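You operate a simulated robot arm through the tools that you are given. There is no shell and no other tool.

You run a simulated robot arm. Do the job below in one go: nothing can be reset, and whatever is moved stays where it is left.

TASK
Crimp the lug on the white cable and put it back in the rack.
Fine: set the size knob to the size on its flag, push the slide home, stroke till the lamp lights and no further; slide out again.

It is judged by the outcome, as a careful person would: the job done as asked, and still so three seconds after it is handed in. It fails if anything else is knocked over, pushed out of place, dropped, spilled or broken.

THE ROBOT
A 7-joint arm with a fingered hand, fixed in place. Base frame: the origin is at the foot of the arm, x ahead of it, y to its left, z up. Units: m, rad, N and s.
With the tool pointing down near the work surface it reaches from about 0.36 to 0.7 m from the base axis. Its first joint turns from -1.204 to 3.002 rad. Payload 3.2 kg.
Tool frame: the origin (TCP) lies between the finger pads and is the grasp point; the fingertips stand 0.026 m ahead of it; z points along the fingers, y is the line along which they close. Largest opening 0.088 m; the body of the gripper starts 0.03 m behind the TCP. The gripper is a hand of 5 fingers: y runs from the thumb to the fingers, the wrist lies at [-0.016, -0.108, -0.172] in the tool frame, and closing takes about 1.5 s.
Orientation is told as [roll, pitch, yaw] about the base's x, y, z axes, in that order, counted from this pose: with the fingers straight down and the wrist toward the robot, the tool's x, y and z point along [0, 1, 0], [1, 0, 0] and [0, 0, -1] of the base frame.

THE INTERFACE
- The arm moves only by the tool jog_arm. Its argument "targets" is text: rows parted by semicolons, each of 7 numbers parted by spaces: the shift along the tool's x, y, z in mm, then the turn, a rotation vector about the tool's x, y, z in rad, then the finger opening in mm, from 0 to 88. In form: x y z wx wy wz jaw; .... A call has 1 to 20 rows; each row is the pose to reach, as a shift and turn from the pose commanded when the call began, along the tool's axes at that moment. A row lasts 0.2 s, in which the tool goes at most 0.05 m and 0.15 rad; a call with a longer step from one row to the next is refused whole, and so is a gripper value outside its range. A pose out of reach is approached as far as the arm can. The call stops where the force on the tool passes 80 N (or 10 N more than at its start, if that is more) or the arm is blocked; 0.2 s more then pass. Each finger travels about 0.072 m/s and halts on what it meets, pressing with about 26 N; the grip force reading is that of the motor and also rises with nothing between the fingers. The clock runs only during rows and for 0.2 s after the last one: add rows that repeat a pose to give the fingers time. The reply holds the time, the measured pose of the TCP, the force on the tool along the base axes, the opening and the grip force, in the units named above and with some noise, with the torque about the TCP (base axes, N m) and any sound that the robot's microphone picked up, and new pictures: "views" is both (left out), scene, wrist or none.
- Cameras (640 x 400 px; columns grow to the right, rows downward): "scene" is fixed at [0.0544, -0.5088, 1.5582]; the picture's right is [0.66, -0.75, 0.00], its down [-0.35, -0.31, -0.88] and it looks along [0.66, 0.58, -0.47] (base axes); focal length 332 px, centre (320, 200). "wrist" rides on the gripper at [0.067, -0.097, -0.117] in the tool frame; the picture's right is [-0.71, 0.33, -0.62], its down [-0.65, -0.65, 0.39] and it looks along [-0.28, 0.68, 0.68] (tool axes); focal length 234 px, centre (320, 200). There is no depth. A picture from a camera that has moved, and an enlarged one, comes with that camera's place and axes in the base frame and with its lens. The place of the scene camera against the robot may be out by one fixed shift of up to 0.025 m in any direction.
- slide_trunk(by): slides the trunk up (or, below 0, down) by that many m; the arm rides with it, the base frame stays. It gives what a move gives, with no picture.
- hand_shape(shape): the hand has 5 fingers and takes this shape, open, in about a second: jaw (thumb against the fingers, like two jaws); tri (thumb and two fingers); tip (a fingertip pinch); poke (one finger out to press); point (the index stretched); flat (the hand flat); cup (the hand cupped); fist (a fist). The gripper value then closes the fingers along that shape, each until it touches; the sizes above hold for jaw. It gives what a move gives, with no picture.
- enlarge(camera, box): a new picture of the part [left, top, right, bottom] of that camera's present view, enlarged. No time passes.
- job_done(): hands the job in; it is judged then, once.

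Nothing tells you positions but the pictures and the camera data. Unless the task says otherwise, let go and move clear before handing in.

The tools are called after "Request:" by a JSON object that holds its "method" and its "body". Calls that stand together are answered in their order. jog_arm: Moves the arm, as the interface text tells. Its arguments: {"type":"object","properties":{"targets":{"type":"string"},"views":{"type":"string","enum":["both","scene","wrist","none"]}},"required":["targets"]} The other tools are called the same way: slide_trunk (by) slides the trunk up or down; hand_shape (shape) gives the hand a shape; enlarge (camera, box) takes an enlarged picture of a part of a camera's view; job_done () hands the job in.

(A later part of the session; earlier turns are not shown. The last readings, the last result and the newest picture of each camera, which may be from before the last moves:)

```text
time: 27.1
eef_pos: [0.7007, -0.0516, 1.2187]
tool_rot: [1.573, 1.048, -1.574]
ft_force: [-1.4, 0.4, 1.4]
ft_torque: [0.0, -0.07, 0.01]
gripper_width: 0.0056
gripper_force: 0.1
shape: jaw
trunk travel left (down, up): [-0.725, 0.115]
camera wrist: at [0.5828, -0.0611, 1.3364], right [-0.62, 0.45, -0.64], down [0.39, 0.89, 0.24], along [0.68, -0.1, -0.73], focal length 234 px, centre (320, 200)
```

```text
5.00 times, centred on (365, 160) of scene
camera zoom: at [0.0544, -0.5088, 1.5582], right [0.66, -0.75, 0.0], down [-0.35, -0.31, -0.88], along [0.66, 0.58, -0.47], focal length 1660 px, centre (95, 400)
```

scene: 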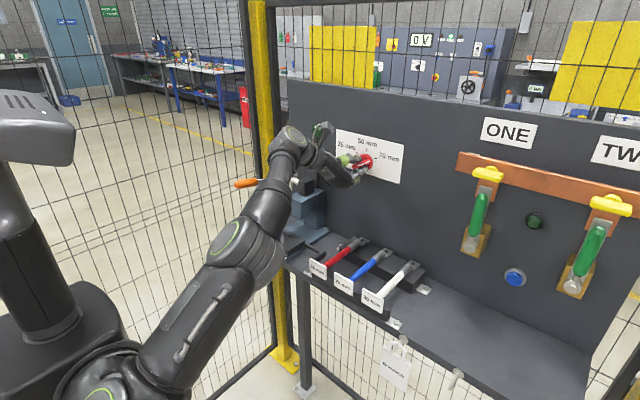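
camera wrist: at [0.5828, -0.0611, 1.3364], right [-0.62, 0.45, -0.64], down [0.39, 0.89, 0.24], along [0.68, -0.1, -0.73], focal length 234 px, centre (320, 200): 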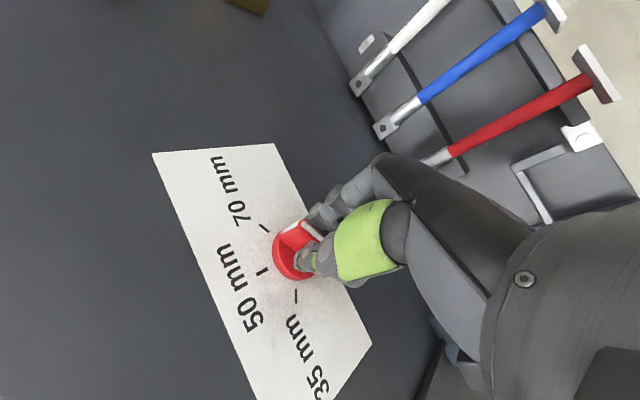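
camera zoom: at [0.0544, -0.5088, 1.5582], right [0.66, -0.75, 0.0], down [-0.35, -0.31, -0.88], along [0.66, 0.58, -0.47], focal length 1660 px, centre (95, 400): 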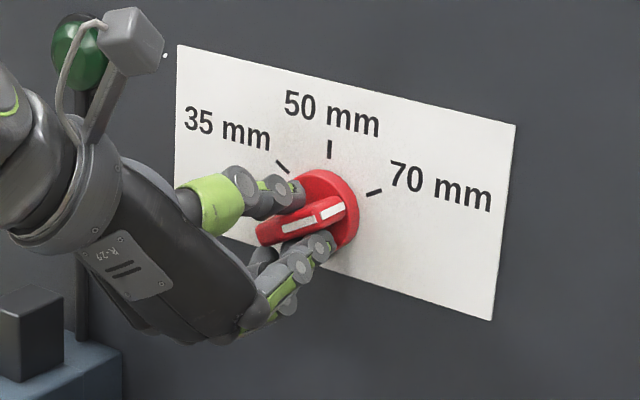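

The reading shows no grip yet, so the bar must be thinner than I thought. I'll close further.

Request:
{"method": "jog_arm", "body": {"targets": "0 0 0 0 0 0 0; 0 0 0 0 0 0 0; 0 0 0 0 0 0 0; 0 0 0 0 0 0 0; 0 0 0 0 0 0 0", "views": "both"}}

Request:
{"method": "enlarge", "body": {"camera": "wrist", "box": [260, 190, 360, 280]}}

Request:
{"method": "enlarge", "body": {"camera": "scene", "box": [340, 140, 400, 185]}}

```text
time: 28.4
eef_pos: [0.7006, -0.052, 1.2187]
tool_rot: [1.572, 1.049, -1.569]
ft_force: [2.1, 0.8, 5.4]
ft_torque: [-0.04, -0.11, 0.06]
gripper_width: 0.0043
gripper_force: 26.1
shape: jaw
trunk travel left (down, up): [-0.725, 0.115]
camera wrist: at [0.583, -0.0607, 1.3365], right [-0.62, 0.45, -0.64], down [0.39, 0.89, 0.24], along [0.68, -0.1, -0.73], focal length 234 px, centre (320, 200)
```

scene: 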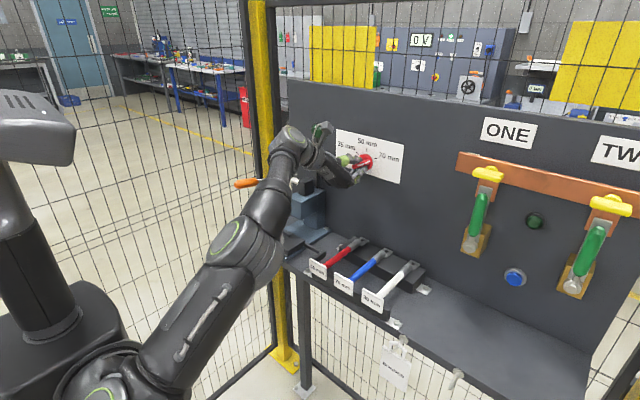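
wrist: 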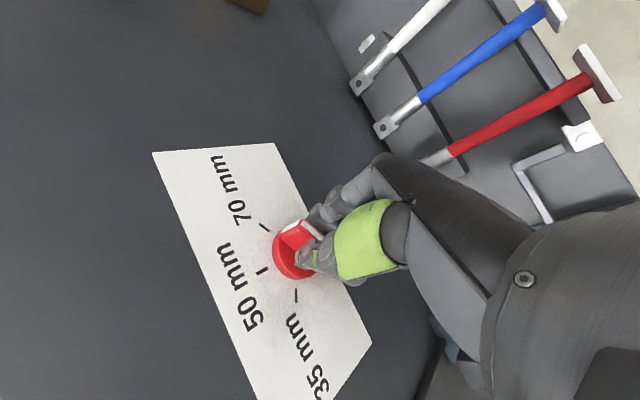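

```text
4.44 times, centred on (310, 235) of wrist
camera zoom: at [0.583, -0.0607, 1.3365], right [-0.62, 0.45, -0.64], down [0.39, 0.89, 0.24], along [0.68, -0.1, -0.73], focal length 1041 px, centre (364, 44)
```

zoom: 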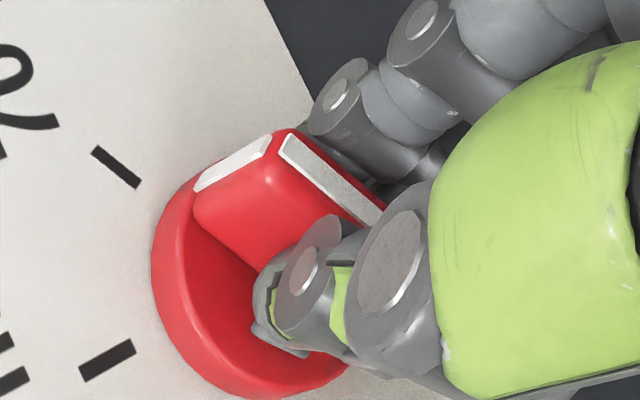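

```text
8.89 times, centred on (370, 162) of scene
camera zoom: at [0.0544, -0.5088, 1.5582], right [0.66, -0.75, 0.0], down [-0.35, -0.31, -0.88], along [0.66, 0.58, -0.47], focal length 2950 px, centre (-124, 533)
```

zoom: 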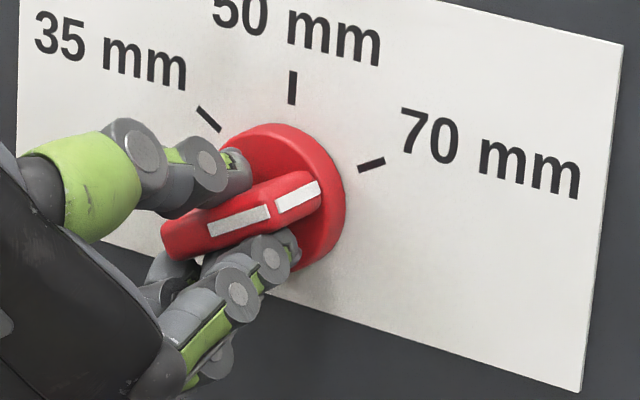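

The hand now grips the bar firmly. I'll turn it counter-clockwise in stages, first about 60°.

Request:
{"method": "jog_arm", "body": {"targets": "0 0 0 0 0 -0.1 0; 0 0 0 0 0 -0.2 0; 0 0 0 0 0 -0.3 0; 0 0 0 0 0 -0.4 0; 0 0 0 0 0 -0.5 0; 0 0 0 0 0 -0.5 0", "views": "both"}}

Request:
{"method": "enlarge", "body": {"camera": "scene", "box": [340, 140, 400, 185]}}

```text
time: 29.8
eef_pos: [0.699, -0.0522, 1.219]
tool_rot: [1.57, 0.547, -1.572]
ft_force: [2.8, 1.2, 8.0]
ft_torque: [0.03, -0.17, 0.08]
gripper_width: 0.0044
gripper_force: 25.9
shape: jaw
trunk travel left (down, up): [-0.725, 0.115]
camera wrist: at [0.5829, -0.003, 1.3262], right [-0.62, 0.08, -0.78], down [0.39, 0.9, -0.22], along [0.68, -0.44, -0.59], focal length 234 px, centre (320, 200)
```

scene: 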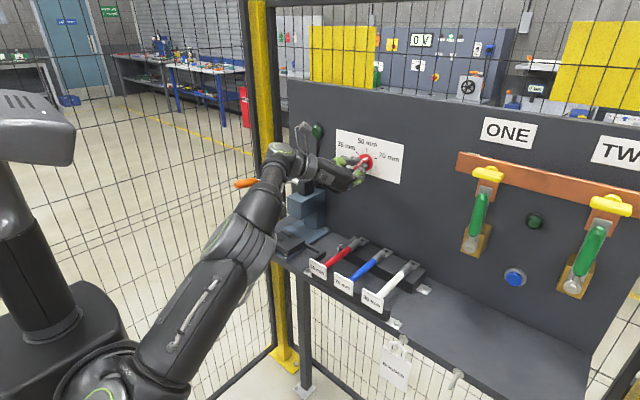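
wrist: 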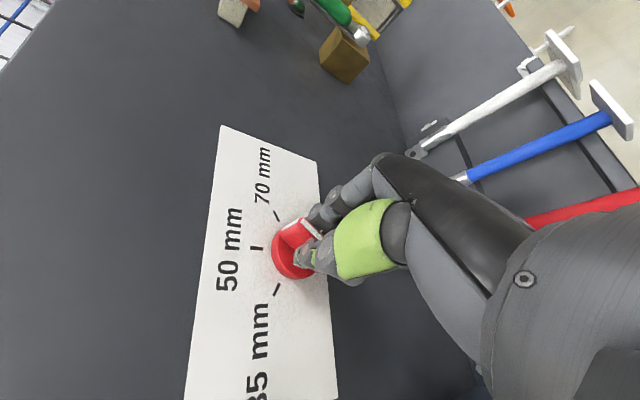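

```text
8.89 times, centred on (370, 162) of scene
camera zoom: at [0.0544, -0.5088, 1.5582], right [0.66, -0.75, 0.0], down [-0.35, -0.31, -0.88], along [0.66, 0.58, -0.47], focal length 2950 px, centre (-124, 533)
```

zoom: 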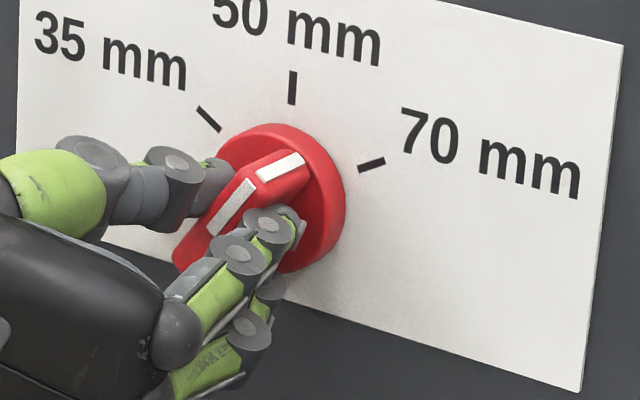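

The knob turns with the hand. I'll carry on by another 0.9 rad and check.

Request:
{"method": "jog_arm", "body": {"targets": "0 0 0 0 0 -0.1 0; 0 0 0 0 0 -0.2 0; 0 0 0 0 0 -0.3 0; 0 0 0 0 0 -0.4 0; 0 0 0 0 0 -0.5 0; 0 0 0 0 0 -0.6 0; 0 0 0 0 0 -0.7 0; 0 0 0 0 0 -0.8 0; 0 0 0 0 0 -0.9 0; 0 0 0 0 0 -0.9 0", "views": "both"}}

Request:
{"method": "enlarge", "body": {"camera": "scene", "box": [340, 140, 400, 185]}}

```text
time: 31.9
eef_pos: [0.6997, -0.0504, 1.2184]
tool_rot: [1.571, -0.354, -1.57]
ft_force: [4.0, 2.9, 9.8]
ft_torque: [0.05, -0.16, 0.07]
gripper_width: 0.005
gripper_force: 26.2
shape: jaw
trunk travel left (down, up): [-0.725, 0.115]
camera wrist: at [0.5828, 0.0636, 1.247], right [-0.62, -0.56, -0.55], down [0.39, 0.39, -0.84], along [0.68, -0.73, -0.02], focal length 234 px, centre (320, 200)
```

scene: 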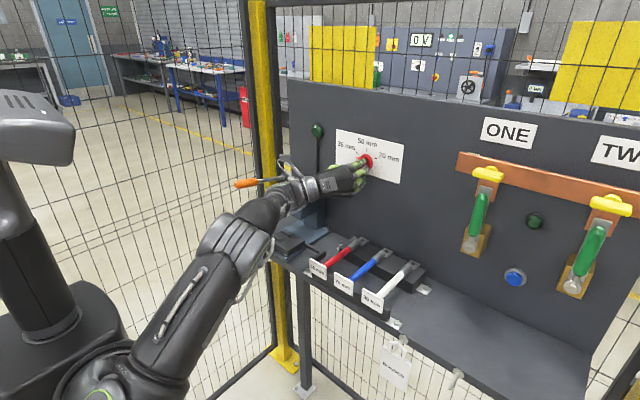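
wrist: 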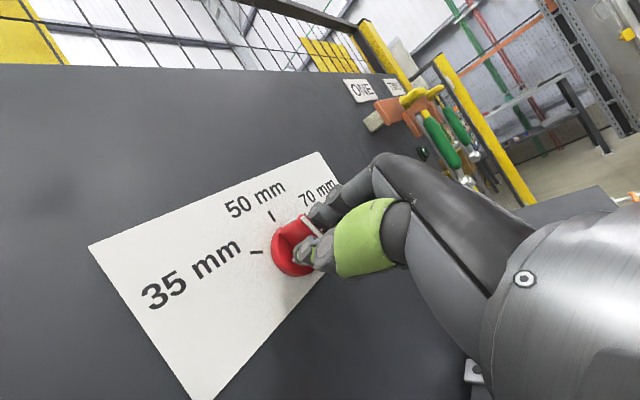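

```text
8.89 times, centred on (370, 162) of scene
camera zoom: at [0.0544, -0.5088, 1.5582], right [0.66, -0.75, 0.0], down [-0.35, -0.31, -0.88], along [0.66, 0.58, -0.47], focal length 2950 px, centre (-124, 533)
```

zoom: 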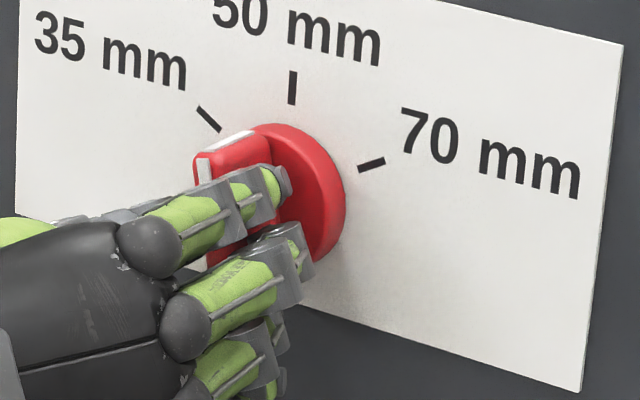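

Nearly there; the remaining turn is about 0.69 rad to the 35 mm tick.

Request:
{"method": "jog_arm", "body": {"targets": "0 0 0 0 0 -0.1 0; 0 0 0 0 0 -0.2 0; 0 0 0 0 0 -0.3 0; 0 0 0 0 0 -0.4 0; 0 0 0 0 0 -0.5 0; 0 0 0 0 0 -0.5 0", "views": "both"}}

Request:
{"method": "enlarge", "body": {"camera": "scene", "box": [340, 140, 400, 185]}}

Request:
{"method": "enlarge", "body": {"camera": "wrist", "box": [220, 170, 400, 330]}}

```text
time: 33.4
eef_pos: [0.6998, -0.0515, 1.2186]
tool_rot: [1.571, -0.854, -1.569]
ft_force: [2.9, 3.4, 7.8]
ft_torque: [0.03, -0.16, 0.05]
gripper_width: 0.0053
gripper_force: 25.9
shape: jaw
trunk travel left (down, up): [-0.725, 0.115]
camera wrist: at [0.5829, 0.0632, 1.1886], right [-0.62, -0.75, -0.21], down [0.39, -0.06, -0.92], along [0.68, -0.66, 0.33], focal length 234 px, centre (320, 200)
```

scene: 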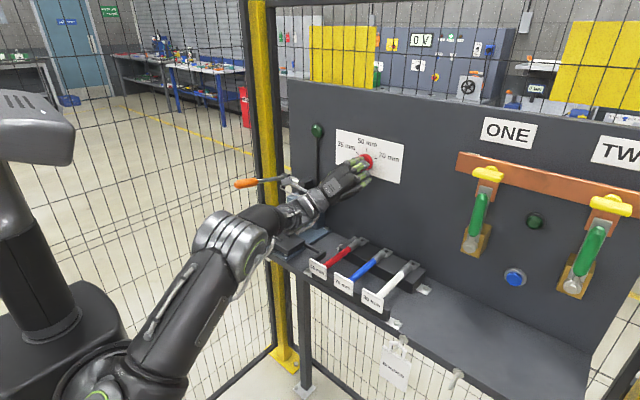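
wrist: 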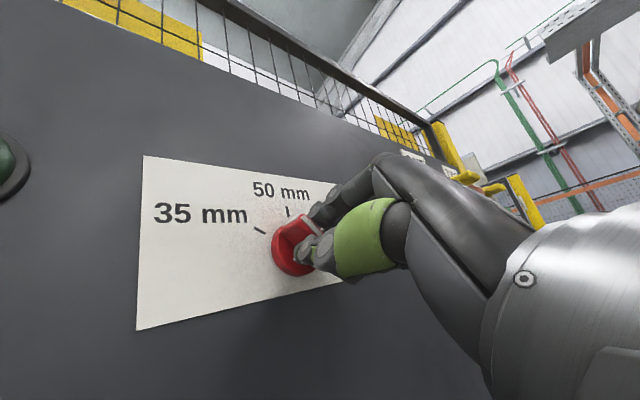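

```text
8.89 times, centred on (370, 162) of scene
camera zoom: at [0.0544, -0.5088, 1.5582], right [0.66, -0.75, 0.0], down [-0.35, -0.31, -0.88], along [0.66, 0.58, -0.47], focal length 2950 px, centre (-124, 533)
```

zoom: 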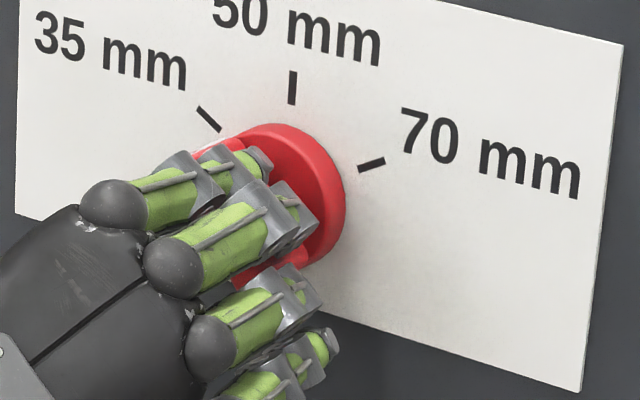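

```text
2.50 times, centred on (310, 250) of wrist
camera zoom: at [0.5829, 0.0632, 1.1886], right [-0.62, -0.75, -0.21], down [0.39, -0.06, -0.92], along [0.68, -0.66, 0.33], focal length 585 px, centre (345, 75)
```

zoom: 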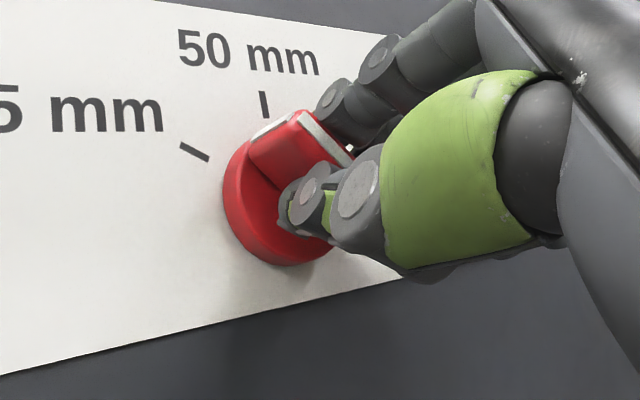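

The bar has lagged the hand by about 5°, and I measure its pointer at about 44° left against a tick at 60°. I'll turn on by about 0.3 rad and measure again.

Request:
{"method": "jog_arm", "body": {"targets": "0 0 0 0 0 -0.08 0; 0 0 0 0 0 -0.16 0; 0 0 0 0 0 -0.24 0; 0 0 0 0 0 -0.3 0; 0 0 0 0 0 -0.3 0", "views": "wrist"}}

Request:
{"method": "enlarge", "body": {"camera": "wrist", "box": [220, 170, 400, 330]}}

```text
time: 34.5
eef_pos: [0.6994, -0.0503, 1.2172]
tool_rot: [1.573, -1.156, -1.573]
ft_force: [4.4, 3.3, 9.1]
ft_torque: [0.04, -0.18, 0.02]
gripper_width: 0.0058
gripper_force: 26.1
shape: jaw
trunk travel left (down, up): [-0.725, 0.115]
camera wrist: at [0.5828, 0.0494, 1.1557], right [-0.62, -0.78, 0.02], down [0.39, -0.33, -0.86], along [0.68, -0.53, 0.51], focal length 234 px, centre (320, 200)
```

wrist: 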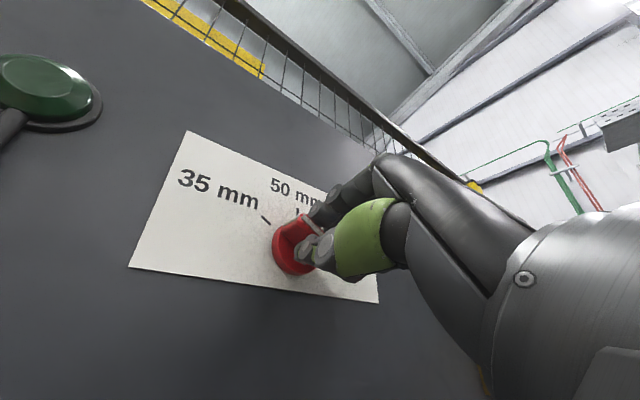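

```text
2.50 times, centred on (310, 250) of wrist
camera zoom: at [0.5828, 0.0494, 1.1557], right [-0.62, -0.78, 0.02], down [0.39, -0.33, -0.86], along [0.68, -0.53, 0.51], focal length 585 px, centre (345, 75)
```

zoom: 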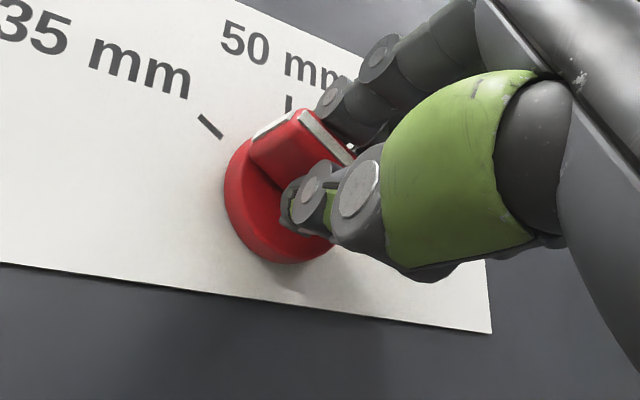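

The pointer now measures about 60° left, in line with the 35 mm tick. I'll let go and back off straight to check it.

Request:
{"method": "jog_arm", "body": {"targets": "0 0 0 0 0 0 20; 0 0 0 0 0 0 50; 0 0 0 0 0 0 60; 0 0 0 0 0 0 60; 0 0 0 0 0 0 60", "views": "wrist"}}

Request:
{"method": "enlarge", "body": {"camera": "wrist", "box": [220, 170, 400, 330]}}

```text
time: 35.8
eef_pos: [0.6989, -0.0519, 1.2161]
tool_rot: [1.571, -1.154, -1.571]
ft_force: [0.9, 0.5, -0.4]
ft_torque: [-0.03, 0.05, -0.02]
gripper_width: 0.0597
gripper_force: 0.0
shape: jaw
trunk travel left (down, up): [-0.725, 0.115]
camera wrist: at [0.5832, 0.0485, 1.1552], right [-0.62, -0.78, 0.02], down [0.39, -0.33, -0.86], along [0.68, -0.53, 0.51], focal length 234 px, centre (320, 200)
```

wrist: 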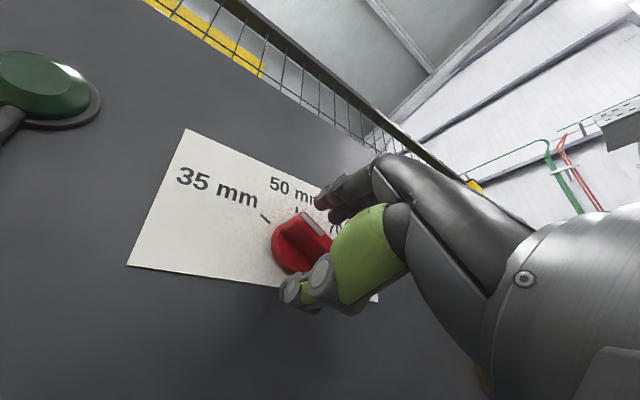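

```text
2.50 times, centred on (310, 250) of wrist
camera zoom: at [0.5832, 0.0485, 1.1552], right [-0.62, -0.78, 0.02], down [0.39, -0.33, -0.86], along [0.68, -0.53, 0.51], focal length 585 px, centre (345, 75)
```

zoom: 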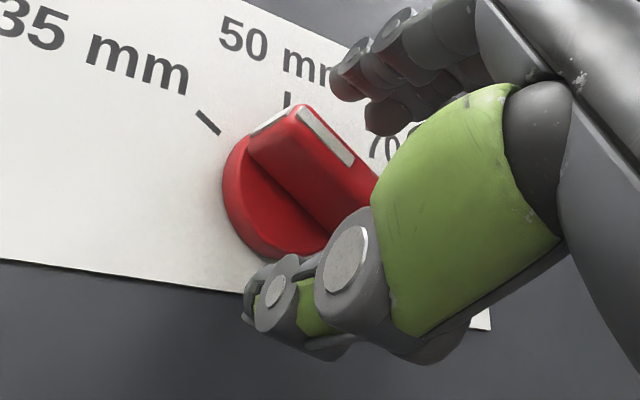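

Request:
{"method": "jog_arm", "body": {"targets": "0 0 -20 0 0 0 70; 0 0 -45 0 0 0 80; 0 0 -90 0 0 0 88; 0 0 -135 0 0 0 88; 0 0 -180 0 0 0 88; 0 0 -180 0 0 0 88", "views": "both"}}

Request:
{"method": "enlarge", "body": {"camera": "scene", "box": [340, 140, 400, 185]}}

Request:
{"method": "enlarge", "body": {"camera": "wrist", "box": [160, 220, 320, 340]}}

```text
time: 37.1
eef_pos: [0.5234, -0.0496, 1.2161]
tool_rot: [1.569, -1.154, -1.57]
ft_force: [-0.3, 0.0, 0.1]
ft_torque: [-0.01, -0.01, -0.02]
gripper_width: 0.0879
gripper_force: 0.0
shape: jaw
trunk travel left (down, up): [-0.725, 0.115]
camera wrist: at [0.4056, 0.0506, 1.1539], right [-0.62, -0.78, 0.02], down [0.39, -0.33, -0.86], along [0.68, -0.53, 0.51], focal length 234 px, centre (320, 200)
```

scene: 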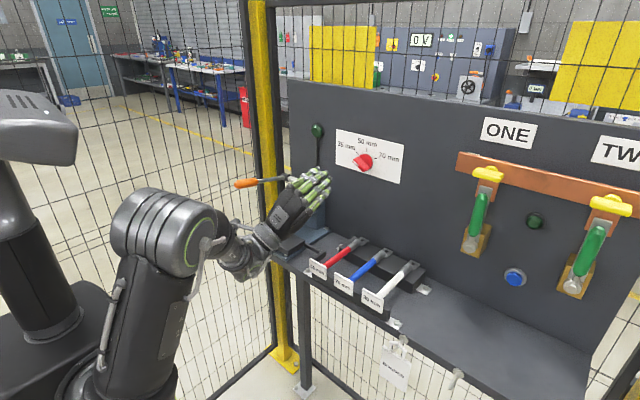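
wrist: 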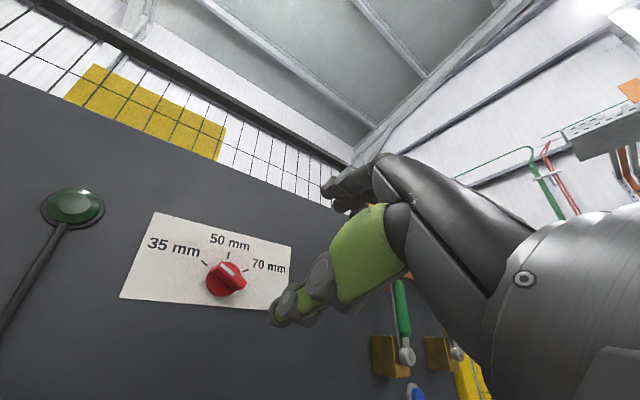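

```text
8.89 times, centred on (370, 162) of scene
camera zoom: at [0.0544, -0.5088, 1.5582], right [0.66, -0.75, 0.0], down [-0.35, -0.31, -0.88], along [0.66, 0.58, -0.47], focal length 2950 px, centre (-124, 533)
```

zoom: 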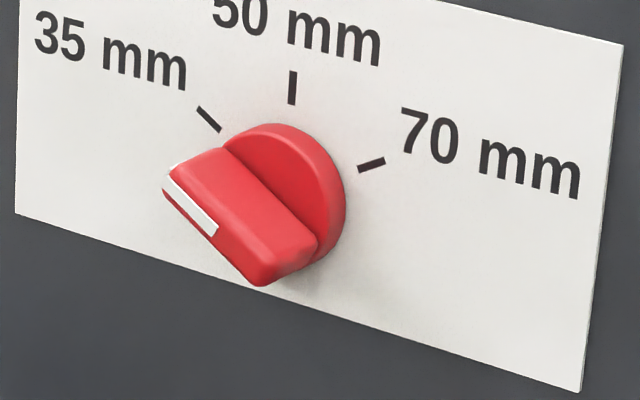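

```text
3.33 times, centred on (240, 280) of wrist
camera zoom: at [0.4056, 0.0506, 1.1539], right [-0.62, -0.78, 0.02], down [0.39, -0.33, -0.86], along [0.68, -0.53, 0.51], focal length 781 px, centre (587, -67)
```

zoom: 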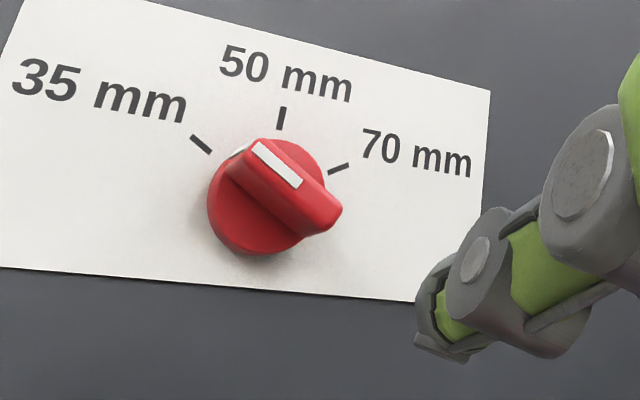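

The pointer line is parallel to the 35 mm tick in both views, so the knob is set. Next I'll turn the hand to point down with the wrist to the left (yaw -90°), ready to pick the white cable.

Request:
{"method": "jog_arm", "body": {"targets": "-10 8 -9 0 0 0.144 88; -20 17 -18 0 0 0.289 88; -30 25 -26 0 0 0.433 88; -40 34 -35 0 0 0.578 88; -50 42 -44 0 0 0.722 88; -60 51 -53 0 0 0.866 88; -70 59 -61 0 0 1.011 88; -80 68 -70 0 0 1.155 88; -80 68 -70 0 0 1.155 88", "views": "none"}}

Request:
{"method": "jog_arm", "body": {"targets": "0 0 0 0 -0.145 0 88; 0 0 0 0 -0.29 0 88; 0 0 0 0 -0.435 0 88; 0 0 0 0 -0.58 0 88; 0 0 0 0 -0.725 0 88; 0 0 0 0 -0.87 0 88; 0 0 0 0 -1.015 0 88; 0 0 0 0 -1.16 0 88; 0 0 0 0 -1.305 0 88; 0 0 0 0 -1.45 0 88; 0 0 0 0 -1.571 0 88; 0 0 0 0 -1.571 0 88", "views": "both"}}

```text
time: 39.1
eef_pos: [0.4495, -0.1518, 1.2491]
tool_rot: [1.57, 0.003, -1.571]
ft_force: [0.2, -0.2, -0.6]
ft_torque: [-0.03, -0.01, -0.04]
gripper_width: 0.0878
gripper_force: 0.1
shape: jaw
trunk travel left (down, up): [-0.725, 0.115]
```

```text
time: 41.8
eef_pos: [0.45, -0.1529, 1.2485]
tool_rot: [-0.002, 0.004, -1.572]
ft_force: [0.3, -0.7, -1.1]
ft_torque: [0.01, -0.04, -0.01]
gripper_width: 0.088
gripper_force: 0.1
shape: jaw
trunk travel left (down, up): [-0.725, 0.115]
camera wrist: at [0.5167, -0.0565, 1.3647], right [-0.71, -0.33, 0.62], down [-0.65, 0.66, -0.39], along [-0.28, -0.68, -0.68], focal length 234 px, centre (320, 200)
```

scene: 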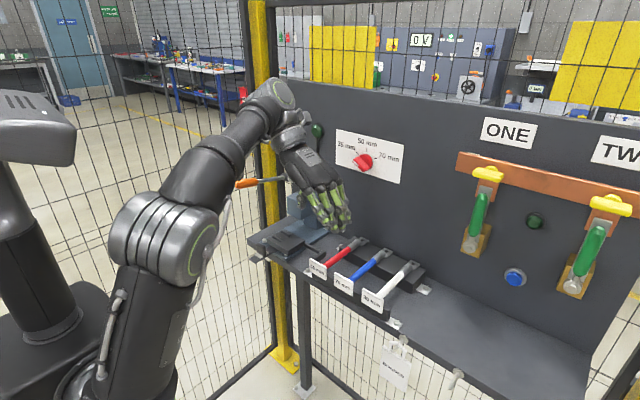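
wrist: 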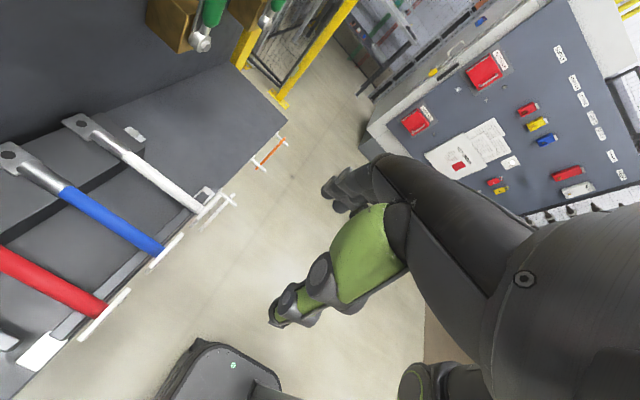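

The hand points down with yaw -90°. I'll enlarge this top view of the rack to measure the white cable.

Request:
{"method": "enlarge", "body": {"camera": "wrist", "box": [50, 90, 250, 230]}}

Request:
{"method": "enlarge", "body": {"camera": "wrist", "box": [0, 120, 200, 280]}}

```text
2.86 times, centred on (150, 160) of wrist
camera zoom: at [0.5167, -0.0565, 1.3647], right [-0.71, -0.33, 0.62], down [-0.65, 0.66, -0.39], along [-0.28, -0.68, -0.68], focal length 669 px, centre (806, 314)
```

zoom: 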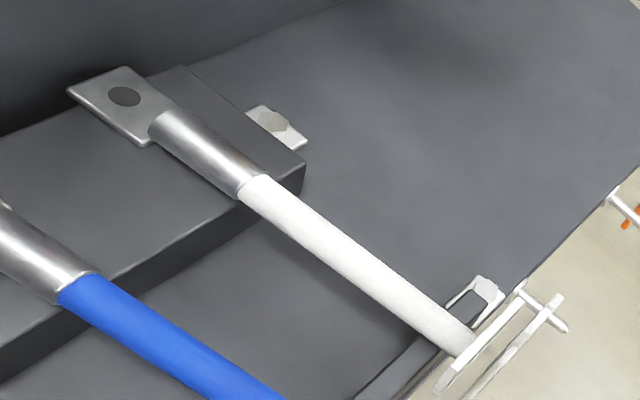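

```text
2.50 times, centred on (100, 200) of wrist
camera zoom: at [0.5167, -0.0565, 1.3647], right [-0.71, -0.33, 0.62], down [-0.65, 0.66, -0.39], along [-0.28, -0.68, -0.68], focal length 585 px, centre (870, 200)
```

zoom: 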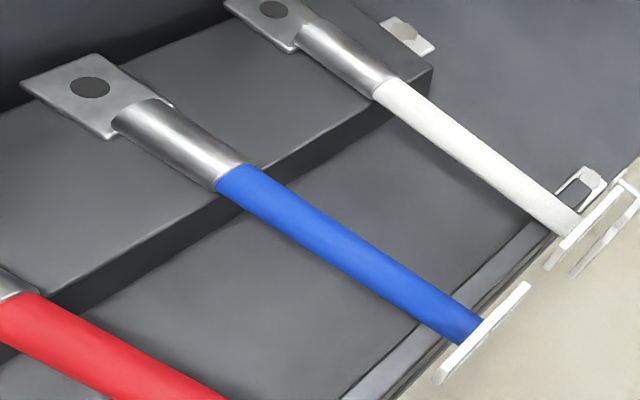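

I have the white cable's axis at y≈-0.229, z≈0.995. I need to see how the fingers spread before going into the rack, so I'll zoom on the hand.

Request:
{"method": "enlarge", "body": {"camera": "scene", "box": [260, 110, 380, 240]}}

Request:
{"method": "enlarge", "body": {"camera": "wrist", "box": [250, 140, 430, 340]}}

```text
3.08 times, centred on (320, 175) of scene
camera zoom: at [0.0544, -0.5088, 1.5582], right [0.66, -0.75, 0.0], down [-0.35, -0.31, -0.88], along [0.66, 0.58, -0.47], focal length 1021 px, centre (320, 277)
```

zoom: 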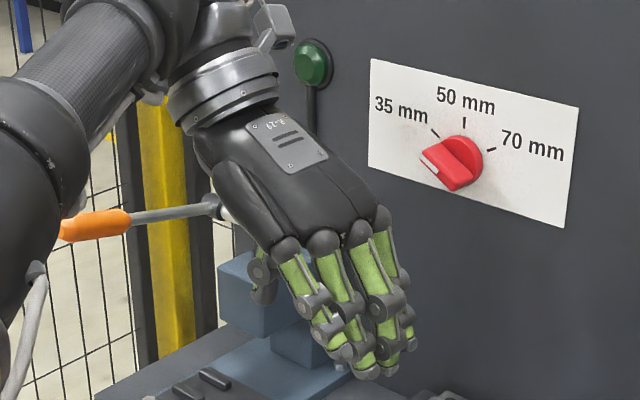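

```text
2.00 times, centred on (340, 240) of wrist
camera zoom: at [0.5167, -0.0565, 1.3647], right [-0.71, -0.33, 0.62], down [-0.65, 0.66, -0.39], along [-0.28, -0.68, -0.68], focal length 468 px, centre (280, 120)
```

zoom: 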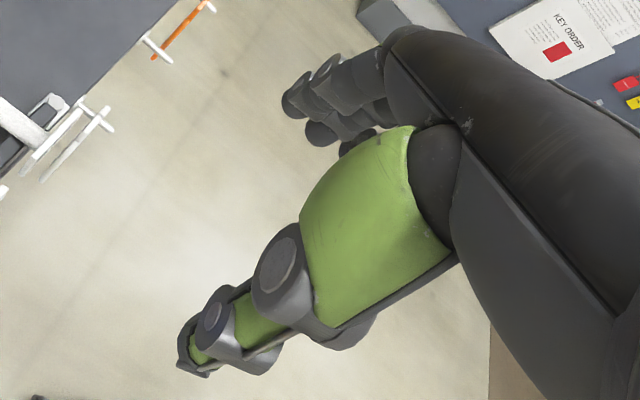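

The four fingers spread along tool x, about 45 mm one way and 30 mm the other, with the thumb opposite. So I'll grip the cable at x≈0.61 with the TCP about 18 mm above its axis. First I'll lower the trunk by 0.2 m in the free space in front of the bench.

Request:
{"method": "slide_trunk", "body": {"by": -0.2}}

Request:
{"method": "jog_arm", "body": {"targets": "0 0 -20 0 0 0 88; 0 0 -20 0 0 0 88", "views": "both"}}

```text
time: 43.9
eef_pos: [0.4496, -0.1532, 1.0468]
tool_rot: [0.0, 0.002, -1.572]
ft_force: [0.0, 0.7, 0.4]
ft_torque: [0.0, 0.01, -0.01]
gripper_width: 0.0879
gripper_force: 0.0
shape: jaw
trunk travel left (down, up): [-0.525, 0.315]
```

```text
time: 44.5
eef_pos: [0.45, -0.1536, 1.066]
tool_rot: [0.001, 0.003, -1.571]
ft_force: [-0.1, 0.8, 0.5]
ft_torque: [0.02, -0.02, 0.02]
gripper_width: 0.088
gripper_force: 0.2
shape: jaw
trunk travel left (down, up): [-0.525, 0.315]
camera wrist: at [0.5172, -0.0564, 1.1838], right [-0.71, -0.33, 0.62], down [-0.65, 0.65, -0.39], along [-0.28, -0.68, -0.68], focal length 234 px, centre (320, 200)
```

scene: 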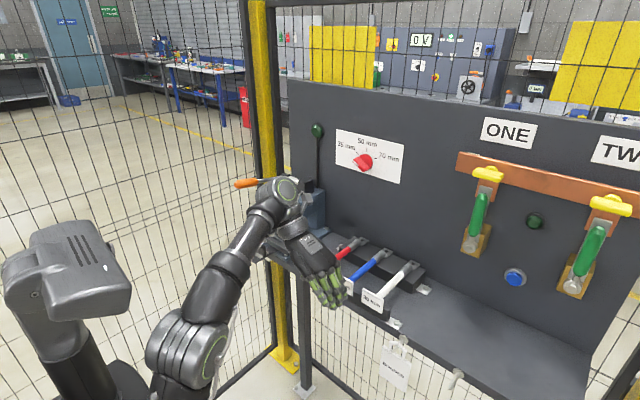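
wrist: 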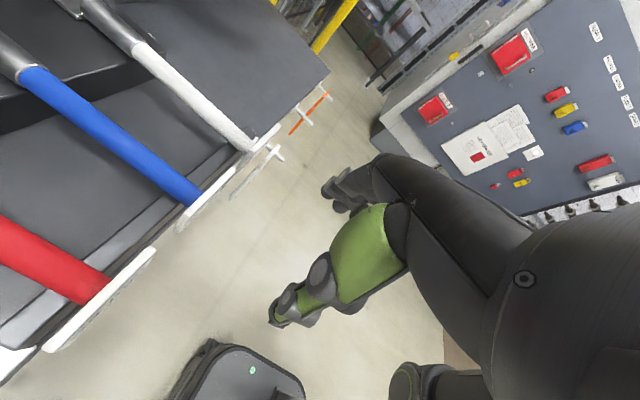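

I'll enlarge the cable here for a second measurement from a lower viewpoint.

Request:
{"method": "enlarge", "body": {"camera": "wrist", "box": [100, 20, 300, 200]}}

Request:
{"method": "enlarge", "body": {"camera": "wrist", "box": [0, 100, 220, 360]}}

```text
2.22 times, centred on (200, 110) of wrist
camera zoom: at [0.5172, -0.0564, 1.1838], right [-0.71, -0.33, 0.62], down [-0.65, 0.65, -0.39], along [-0.28, -0.68, -0.68], focal length 520 px, centre (587, 400)
```

zoom: 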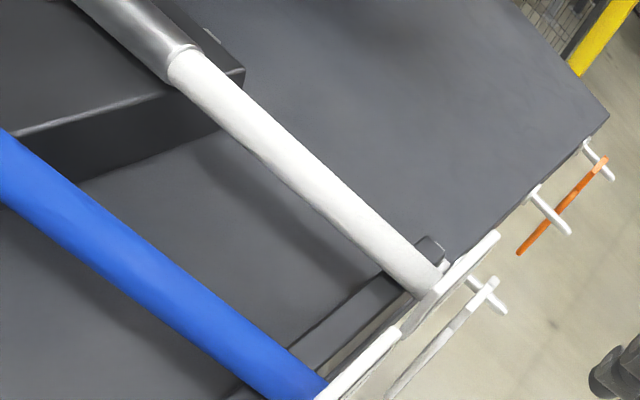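

```text
1.54 times, centred on (110, 230) of wrist
camera zoom: at [0.5172, -0.0564, 1.1838], right [-0.71, -0.33, 0.62], down [-0.65, 0.65, -0.39], along [-0.28, -0.68, -0.68], focal length 360 px, centre (643, 154)
```

zoom: 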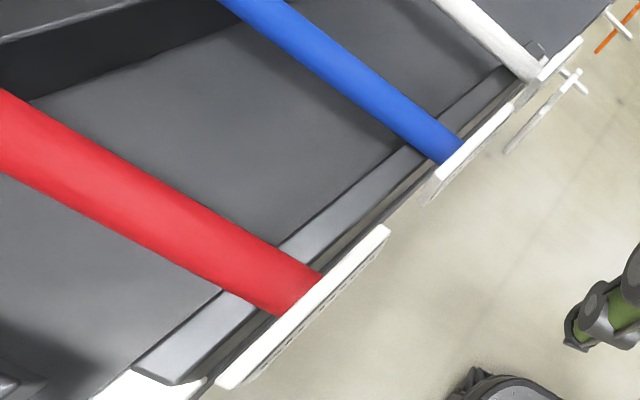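

The two views agree: cable axis at y≈-0.231, z≈0.995, lug boundary at x≈0.658. I'll hover over the cable at x≈0.61 with the jaw at 50 mm.

Request:
{"method": "jog_arm", "body": {"targets": "35 17 0 0 0 0 80; 70 34 0 0 0 0 70; 105 51 2 0 0 0 60; 140 68 4 0 0 0 50; 160 78 6 0 0 0 50; 160 78 6 0 0 0 50", "views": "both"}}

Request:
{"method": "enlarge", "body": {"camera": "wrist", "box": [200, 120, 440, 340]}}

Request:
{"method": "enlarge", "body": {"camera": "scene", "box": [310, 210, 440, 330]}}

```text
time: 45.9
eef_pos: [0.5293, -0.1982, 1.0501]
tool_rot: [0.018, -0.002, -1.569]
ft_force: [0.8, -0.2, 43.2]
ft_torque: [1.83, -0.07, 0.0]
gripper_width: 0.0525
gripper_force: 0.0
shape: jaw
out of reach, approached as far as the arm can: row 2, 3, 4, 5, 6
trunk travel left (down, up): [-0.525, 0.315]
camera wrist: at [0.5937, -0.1014, 1.1682], right [-0.72, -0.33, 0.61], down [-0.64, 0.65, -0.4], along [-0.27, -0.68, -0.68], focal length 234 px, centre (320, 200)
```

scene: 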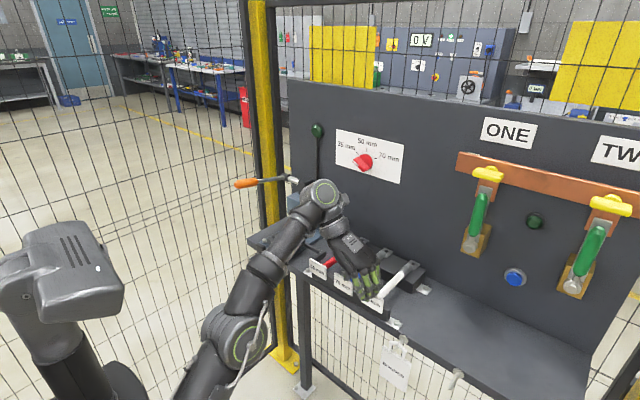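
wrist: 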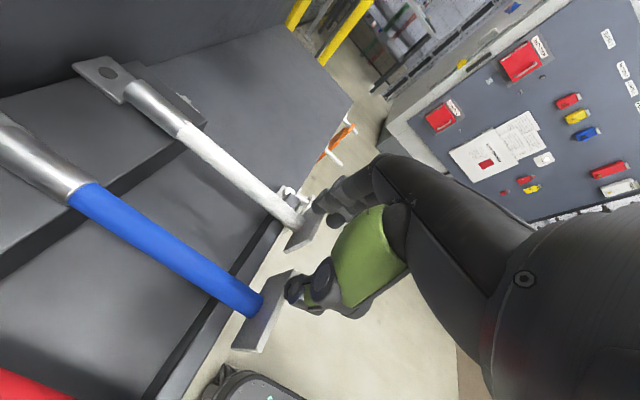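

```text
1.82 times, centred on (320, 230) of wrist
camera zoom: at [0.5937, -0.1014, 1.1682], right [-0.72, -0.33, 0.61], down [-0.64, 0.65, -0.4], along [-0.27, -0.68, -0.68], focal length 426 px, centre (320, 146)
```

zoom: 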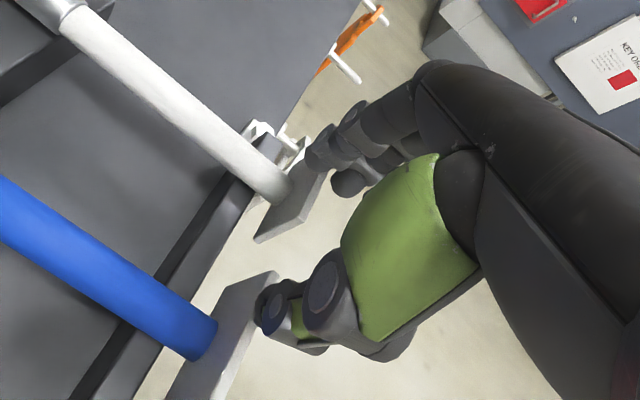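

```text
3.33 times, centred on (375, 270) of scene
camera zoom: at [0.0544, -0.5088, 1.5582], right [0.66, -0.75, 0.0], down [-0.35, -0.31, -0.88], along [0.66, 0.58, -0.47], focal length 1106 px, centre (137, -33)
```

zoom: 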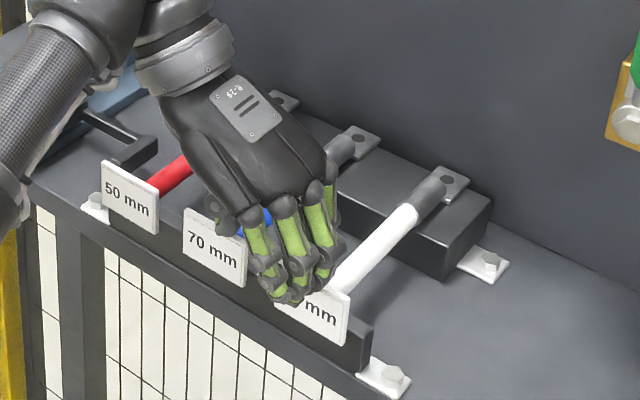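

The thumb is pressing on the blue flag (43 N up on the hand), because the arm ran out of reach and sank. I'll lift straight up at once.

Request:
{"method": "jog_arm", "body": {"targets": "0 0 -15 0 0 0 50; 0 0 -30 0 0 0 50; 0 0 -45 0 0 0 50; 0 0 -45 0 0 0 50", "views": "both"}}

Request:
{"method": "enlarge", "body": {"camera": "scene", "box": [310, 210, 440, 330]}}

Request:
{"method": "enlarge", "body": {"camera": "wrist", "box": [0, 40, 340, 400]}}

```text
time: 46.9
eef_pos: [0.5299, -0.2014, 1.0523]
tool_rot: [0.0, 0.003, -1.57]
ft_force: [-0.5, -0.9, -1.5]
ft_torque: [0.0, 0.02, -0.01]
gripper_width: 0.0501
gripper_force: 0.0
shape: jaw
out of reach, approached as far as the arm can: row 1, 2, 3, 4
trunk travel left (down, up): [-0.525, 0.315]
camera wrist: at [0.597, -0.1055, 1.1692], right [-0.71, -0.33, 0.62], down [-0.65, 0.65, -0.39], along [-0.28, -0.68, -0.68], focal length 234 px, centre (320, 200)
```

scene: 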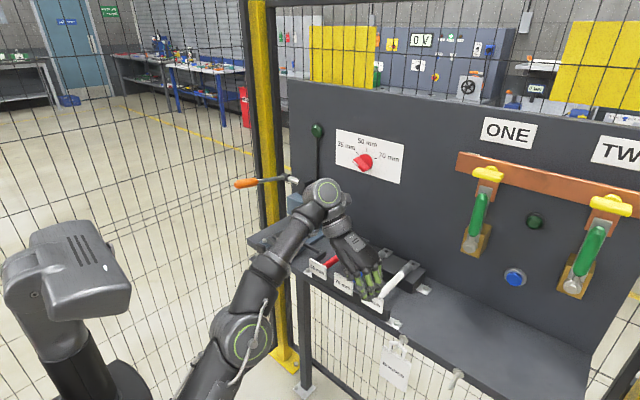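
wrist: 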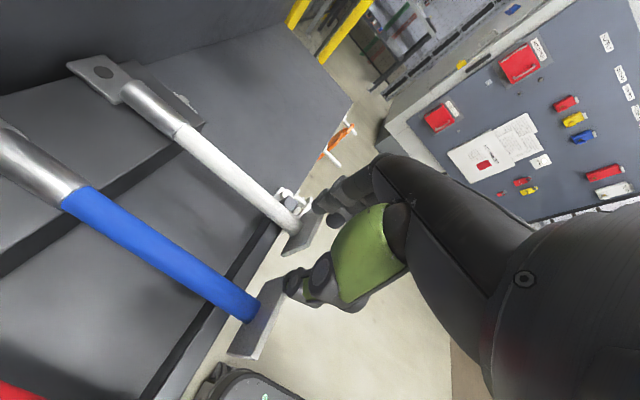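

```text
3.33 times, centred on (375, 270) of scene
camera zoom: at [0.0544, -0.5088, 1.5582], right [0.66, -0.75, 0.0], down [-0.35, -0.31, -0.88], along [0.66, 0.58, -0.47], focal length 1106 px, centre (137, -33)
```

zoom: 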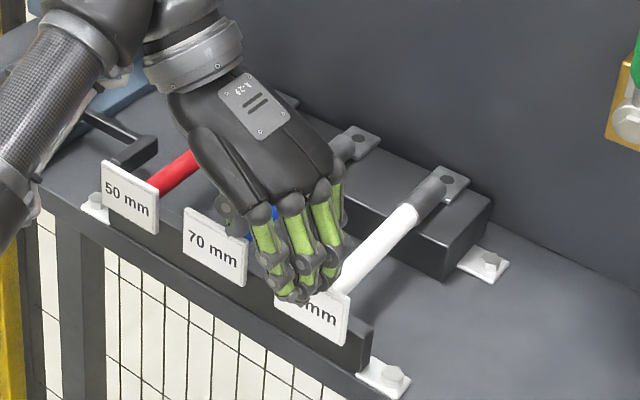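

```text
1.11 times, centred on (170, 220) of wrist
camera zoom: at [0.597, -0.1055, 1.1692], right [-0.71, -0.33, 0.62], down [-0.65, 0.65, -0.39], along [-0.28, -0.68, -0.68], focal length 260 px, centre (487, 178)
```

zoom: 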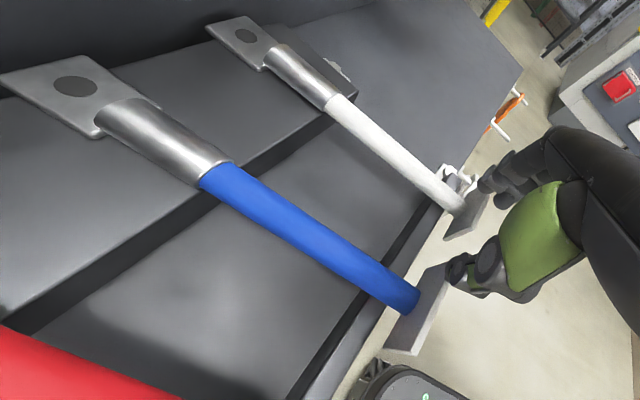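

The arm was stretched because the shoulder is now too low; the force is gone. I'll raise the trunk again, which lifts the hand straight up, and work from there.

Request:
{"method": "slide_trunk", "body": {"by": 0.22}}

Request:
{"method": "jog_arm", "body": {"targets": "0 0 20 0 0 0 50; 0 0 40 0 0 0 50; 0 0 40 0 0 0 50", "views": "both"}}

Request:
{"method": "enlarge", "body": {"camera": "wrist", "box": [0, 90, 280, 330]}}

Request:
{"method": "enlarge", "body": {"camera": "scene", "box": [290, 230, 440, 330]}}

```text
time: 49.2
eef_pos: [0.5295, -0.2027, 1.2719]
tool_rot: [0.002, 0.002, -1.569]
ft_force: [0.3, 0.2, -0.3]
ft_torque: [0.02, 0.0, 0.02]
gripper_width: 0.0503
gripper_force: 0.1
shape: jaw
trunk travel left (down, up): [-0.745, 0.095]
```

```text
time: 50.0
eef_pos: [0.5297, -0.2027, 1.2329]
tool_rot: [0.003, 0.0, -1.571]
ft_force: [0.3, 0.2, -0.3]
ft_torque: [-0.04, 0.03, -0.01]
gripper_width: 0.0501
gripper_force: 0.0
shape: jaw
trunk travel left (down, up): [-0.745, 0.095]
camera wrist: at [0.5966, -0.1051, 1.3504], right [-0.71, -0.33, 0.62], down [-0.65, 0.65, -0.39], along [-0.28, -0.68, -0.68], focal length 234 px, centre (320, 200)
```

scene: 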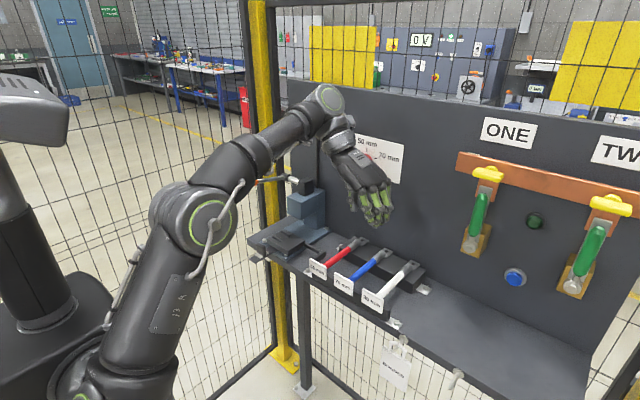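
wrist: 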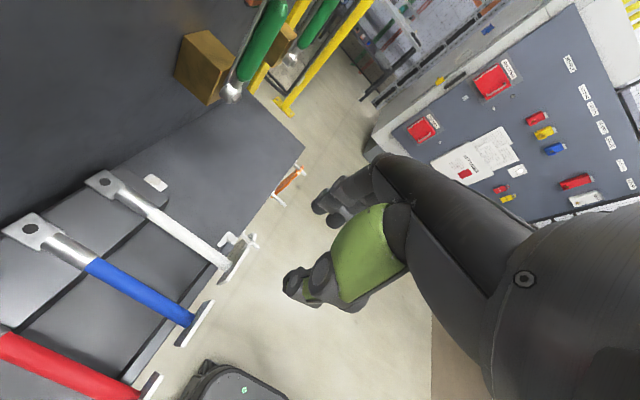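

```text
1.67 times, centred on (140, 210) of wrist
camera zoom: at [0.5966, -0.1051, 1.3504], right [-0.71, -0.33, 0.62], down [-0.65, 0.65, -0.39], along [-0.28, -0.68, -0.68], focal length 390 px, centre (620, 183)
```

zoom: 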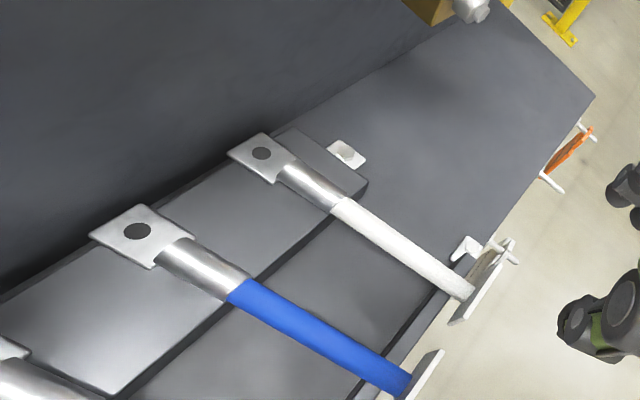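

```text
4.00 times, centred on (365, 280) of scene
camera zoom: at [0.0544, -0.5088, 1.5582], right [0.66, -0.75, 0.0], down [-0.35, -0.31, -0.88], along [0.66, 0.58, -0.47], focal length 1328 px, centre (140, -120)
```

zoom: 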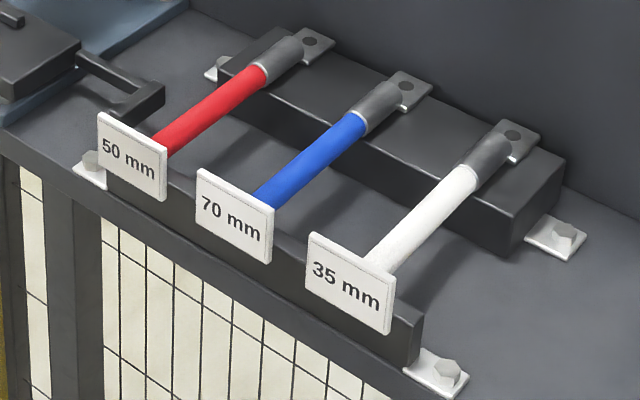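

The rack is undisturbed: the flags are exactly where they were. I'll now hover over the white cable from this trunk height.

Request:
{"method": "jog_arm", "body": {"targets": "30 10 20 0 0 0 50; 60 20 40 0 0 0 50; 80 28 70 0 0 0 50; 80 28 105 0 0 0 50; 80 28 135 0 0 0 50; 80 28 160 0 0 0 50; 80 28 160 0 0 0 50", "views": "both"}}

Request:
{"method": "enlarge", "body": {"camera": "wrist", "box": [200, 120, 440, 340]}}

Request:
{"method": "enlarge", "body": {"camera": "scene", "box": [310, 210, 440, 330]}}

```text
time: 51.6
eef_pos: [0.6088, -0.2295, 1.0723]
tool_rot: [0.002, 0.001, -1.569]
ft_force: [0.7, 0.5, -0.3]
ft_torque: [0.01, 0.0, -0.04]
gripper_width: 0.0502
gripper_force: 0.1
shape: jaw
out of reach, approached as far as the arm can: row 2, 3
trunk travel left (down, up): [-0.745, 0.095]
camera wrist: at [0.6762, -0.132, 1.1901], right [-0.71, -0.33, 0.62], down [-0.65, 0.65, -0.39], along [-0.28, -0.68, -0.68], focal length 234 px, centre (320, 200)
```

scene: 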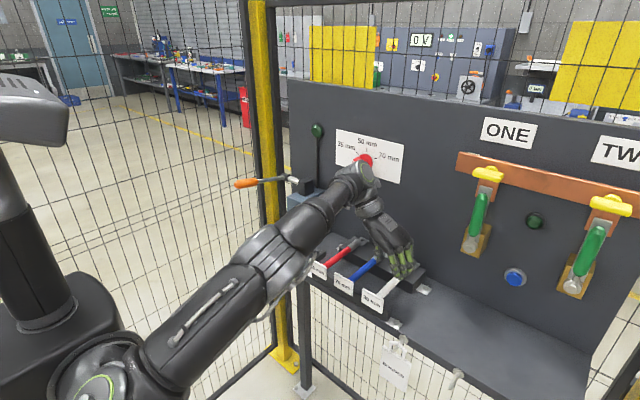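
wrist: 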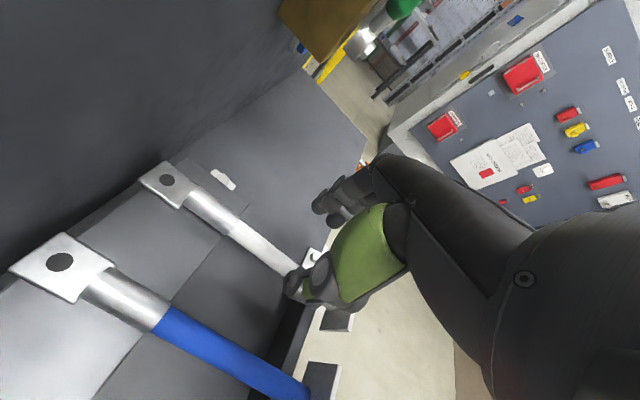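

```text
1.82 times, centred on (320, 230) of wrist
camera zoom: at [0.6762, -0.132, 1.1901], right [-0.71, -0.33, 0.62], down [-0.65, 0.65, -0.39], along [-0.28, -0.68, -0.68], focal length 426 px, centre (320, 146)
```

zoom: 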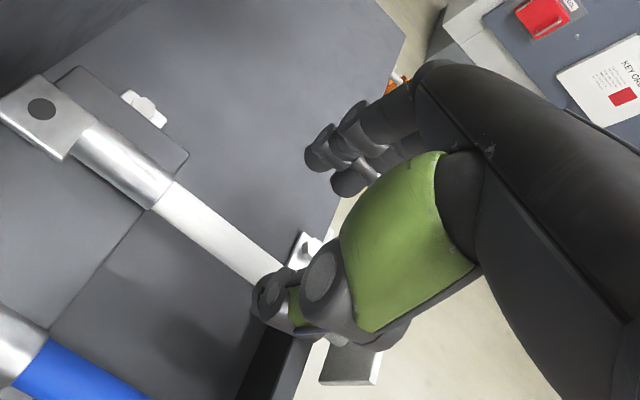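

```text
3.33 times, centred on (375, 270) of scene
camera zoom: at [0.0544, -0.5088, 1.5582], right [0.66, -0.75, 0.0], down [-0.35, -0.31, -0.88], along [0.66, 0.58, -0.47], focal length 1106 px, centre (137, -33)
```

zoom: 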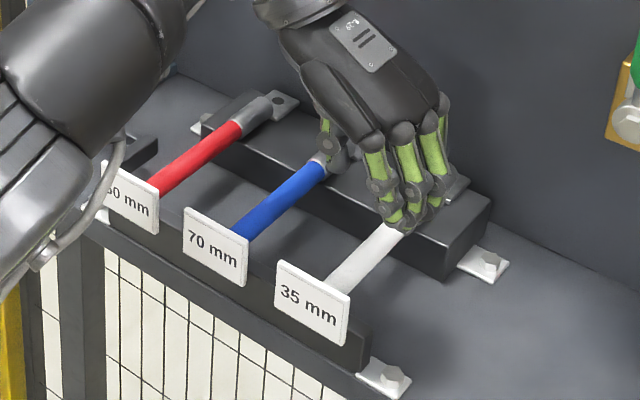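

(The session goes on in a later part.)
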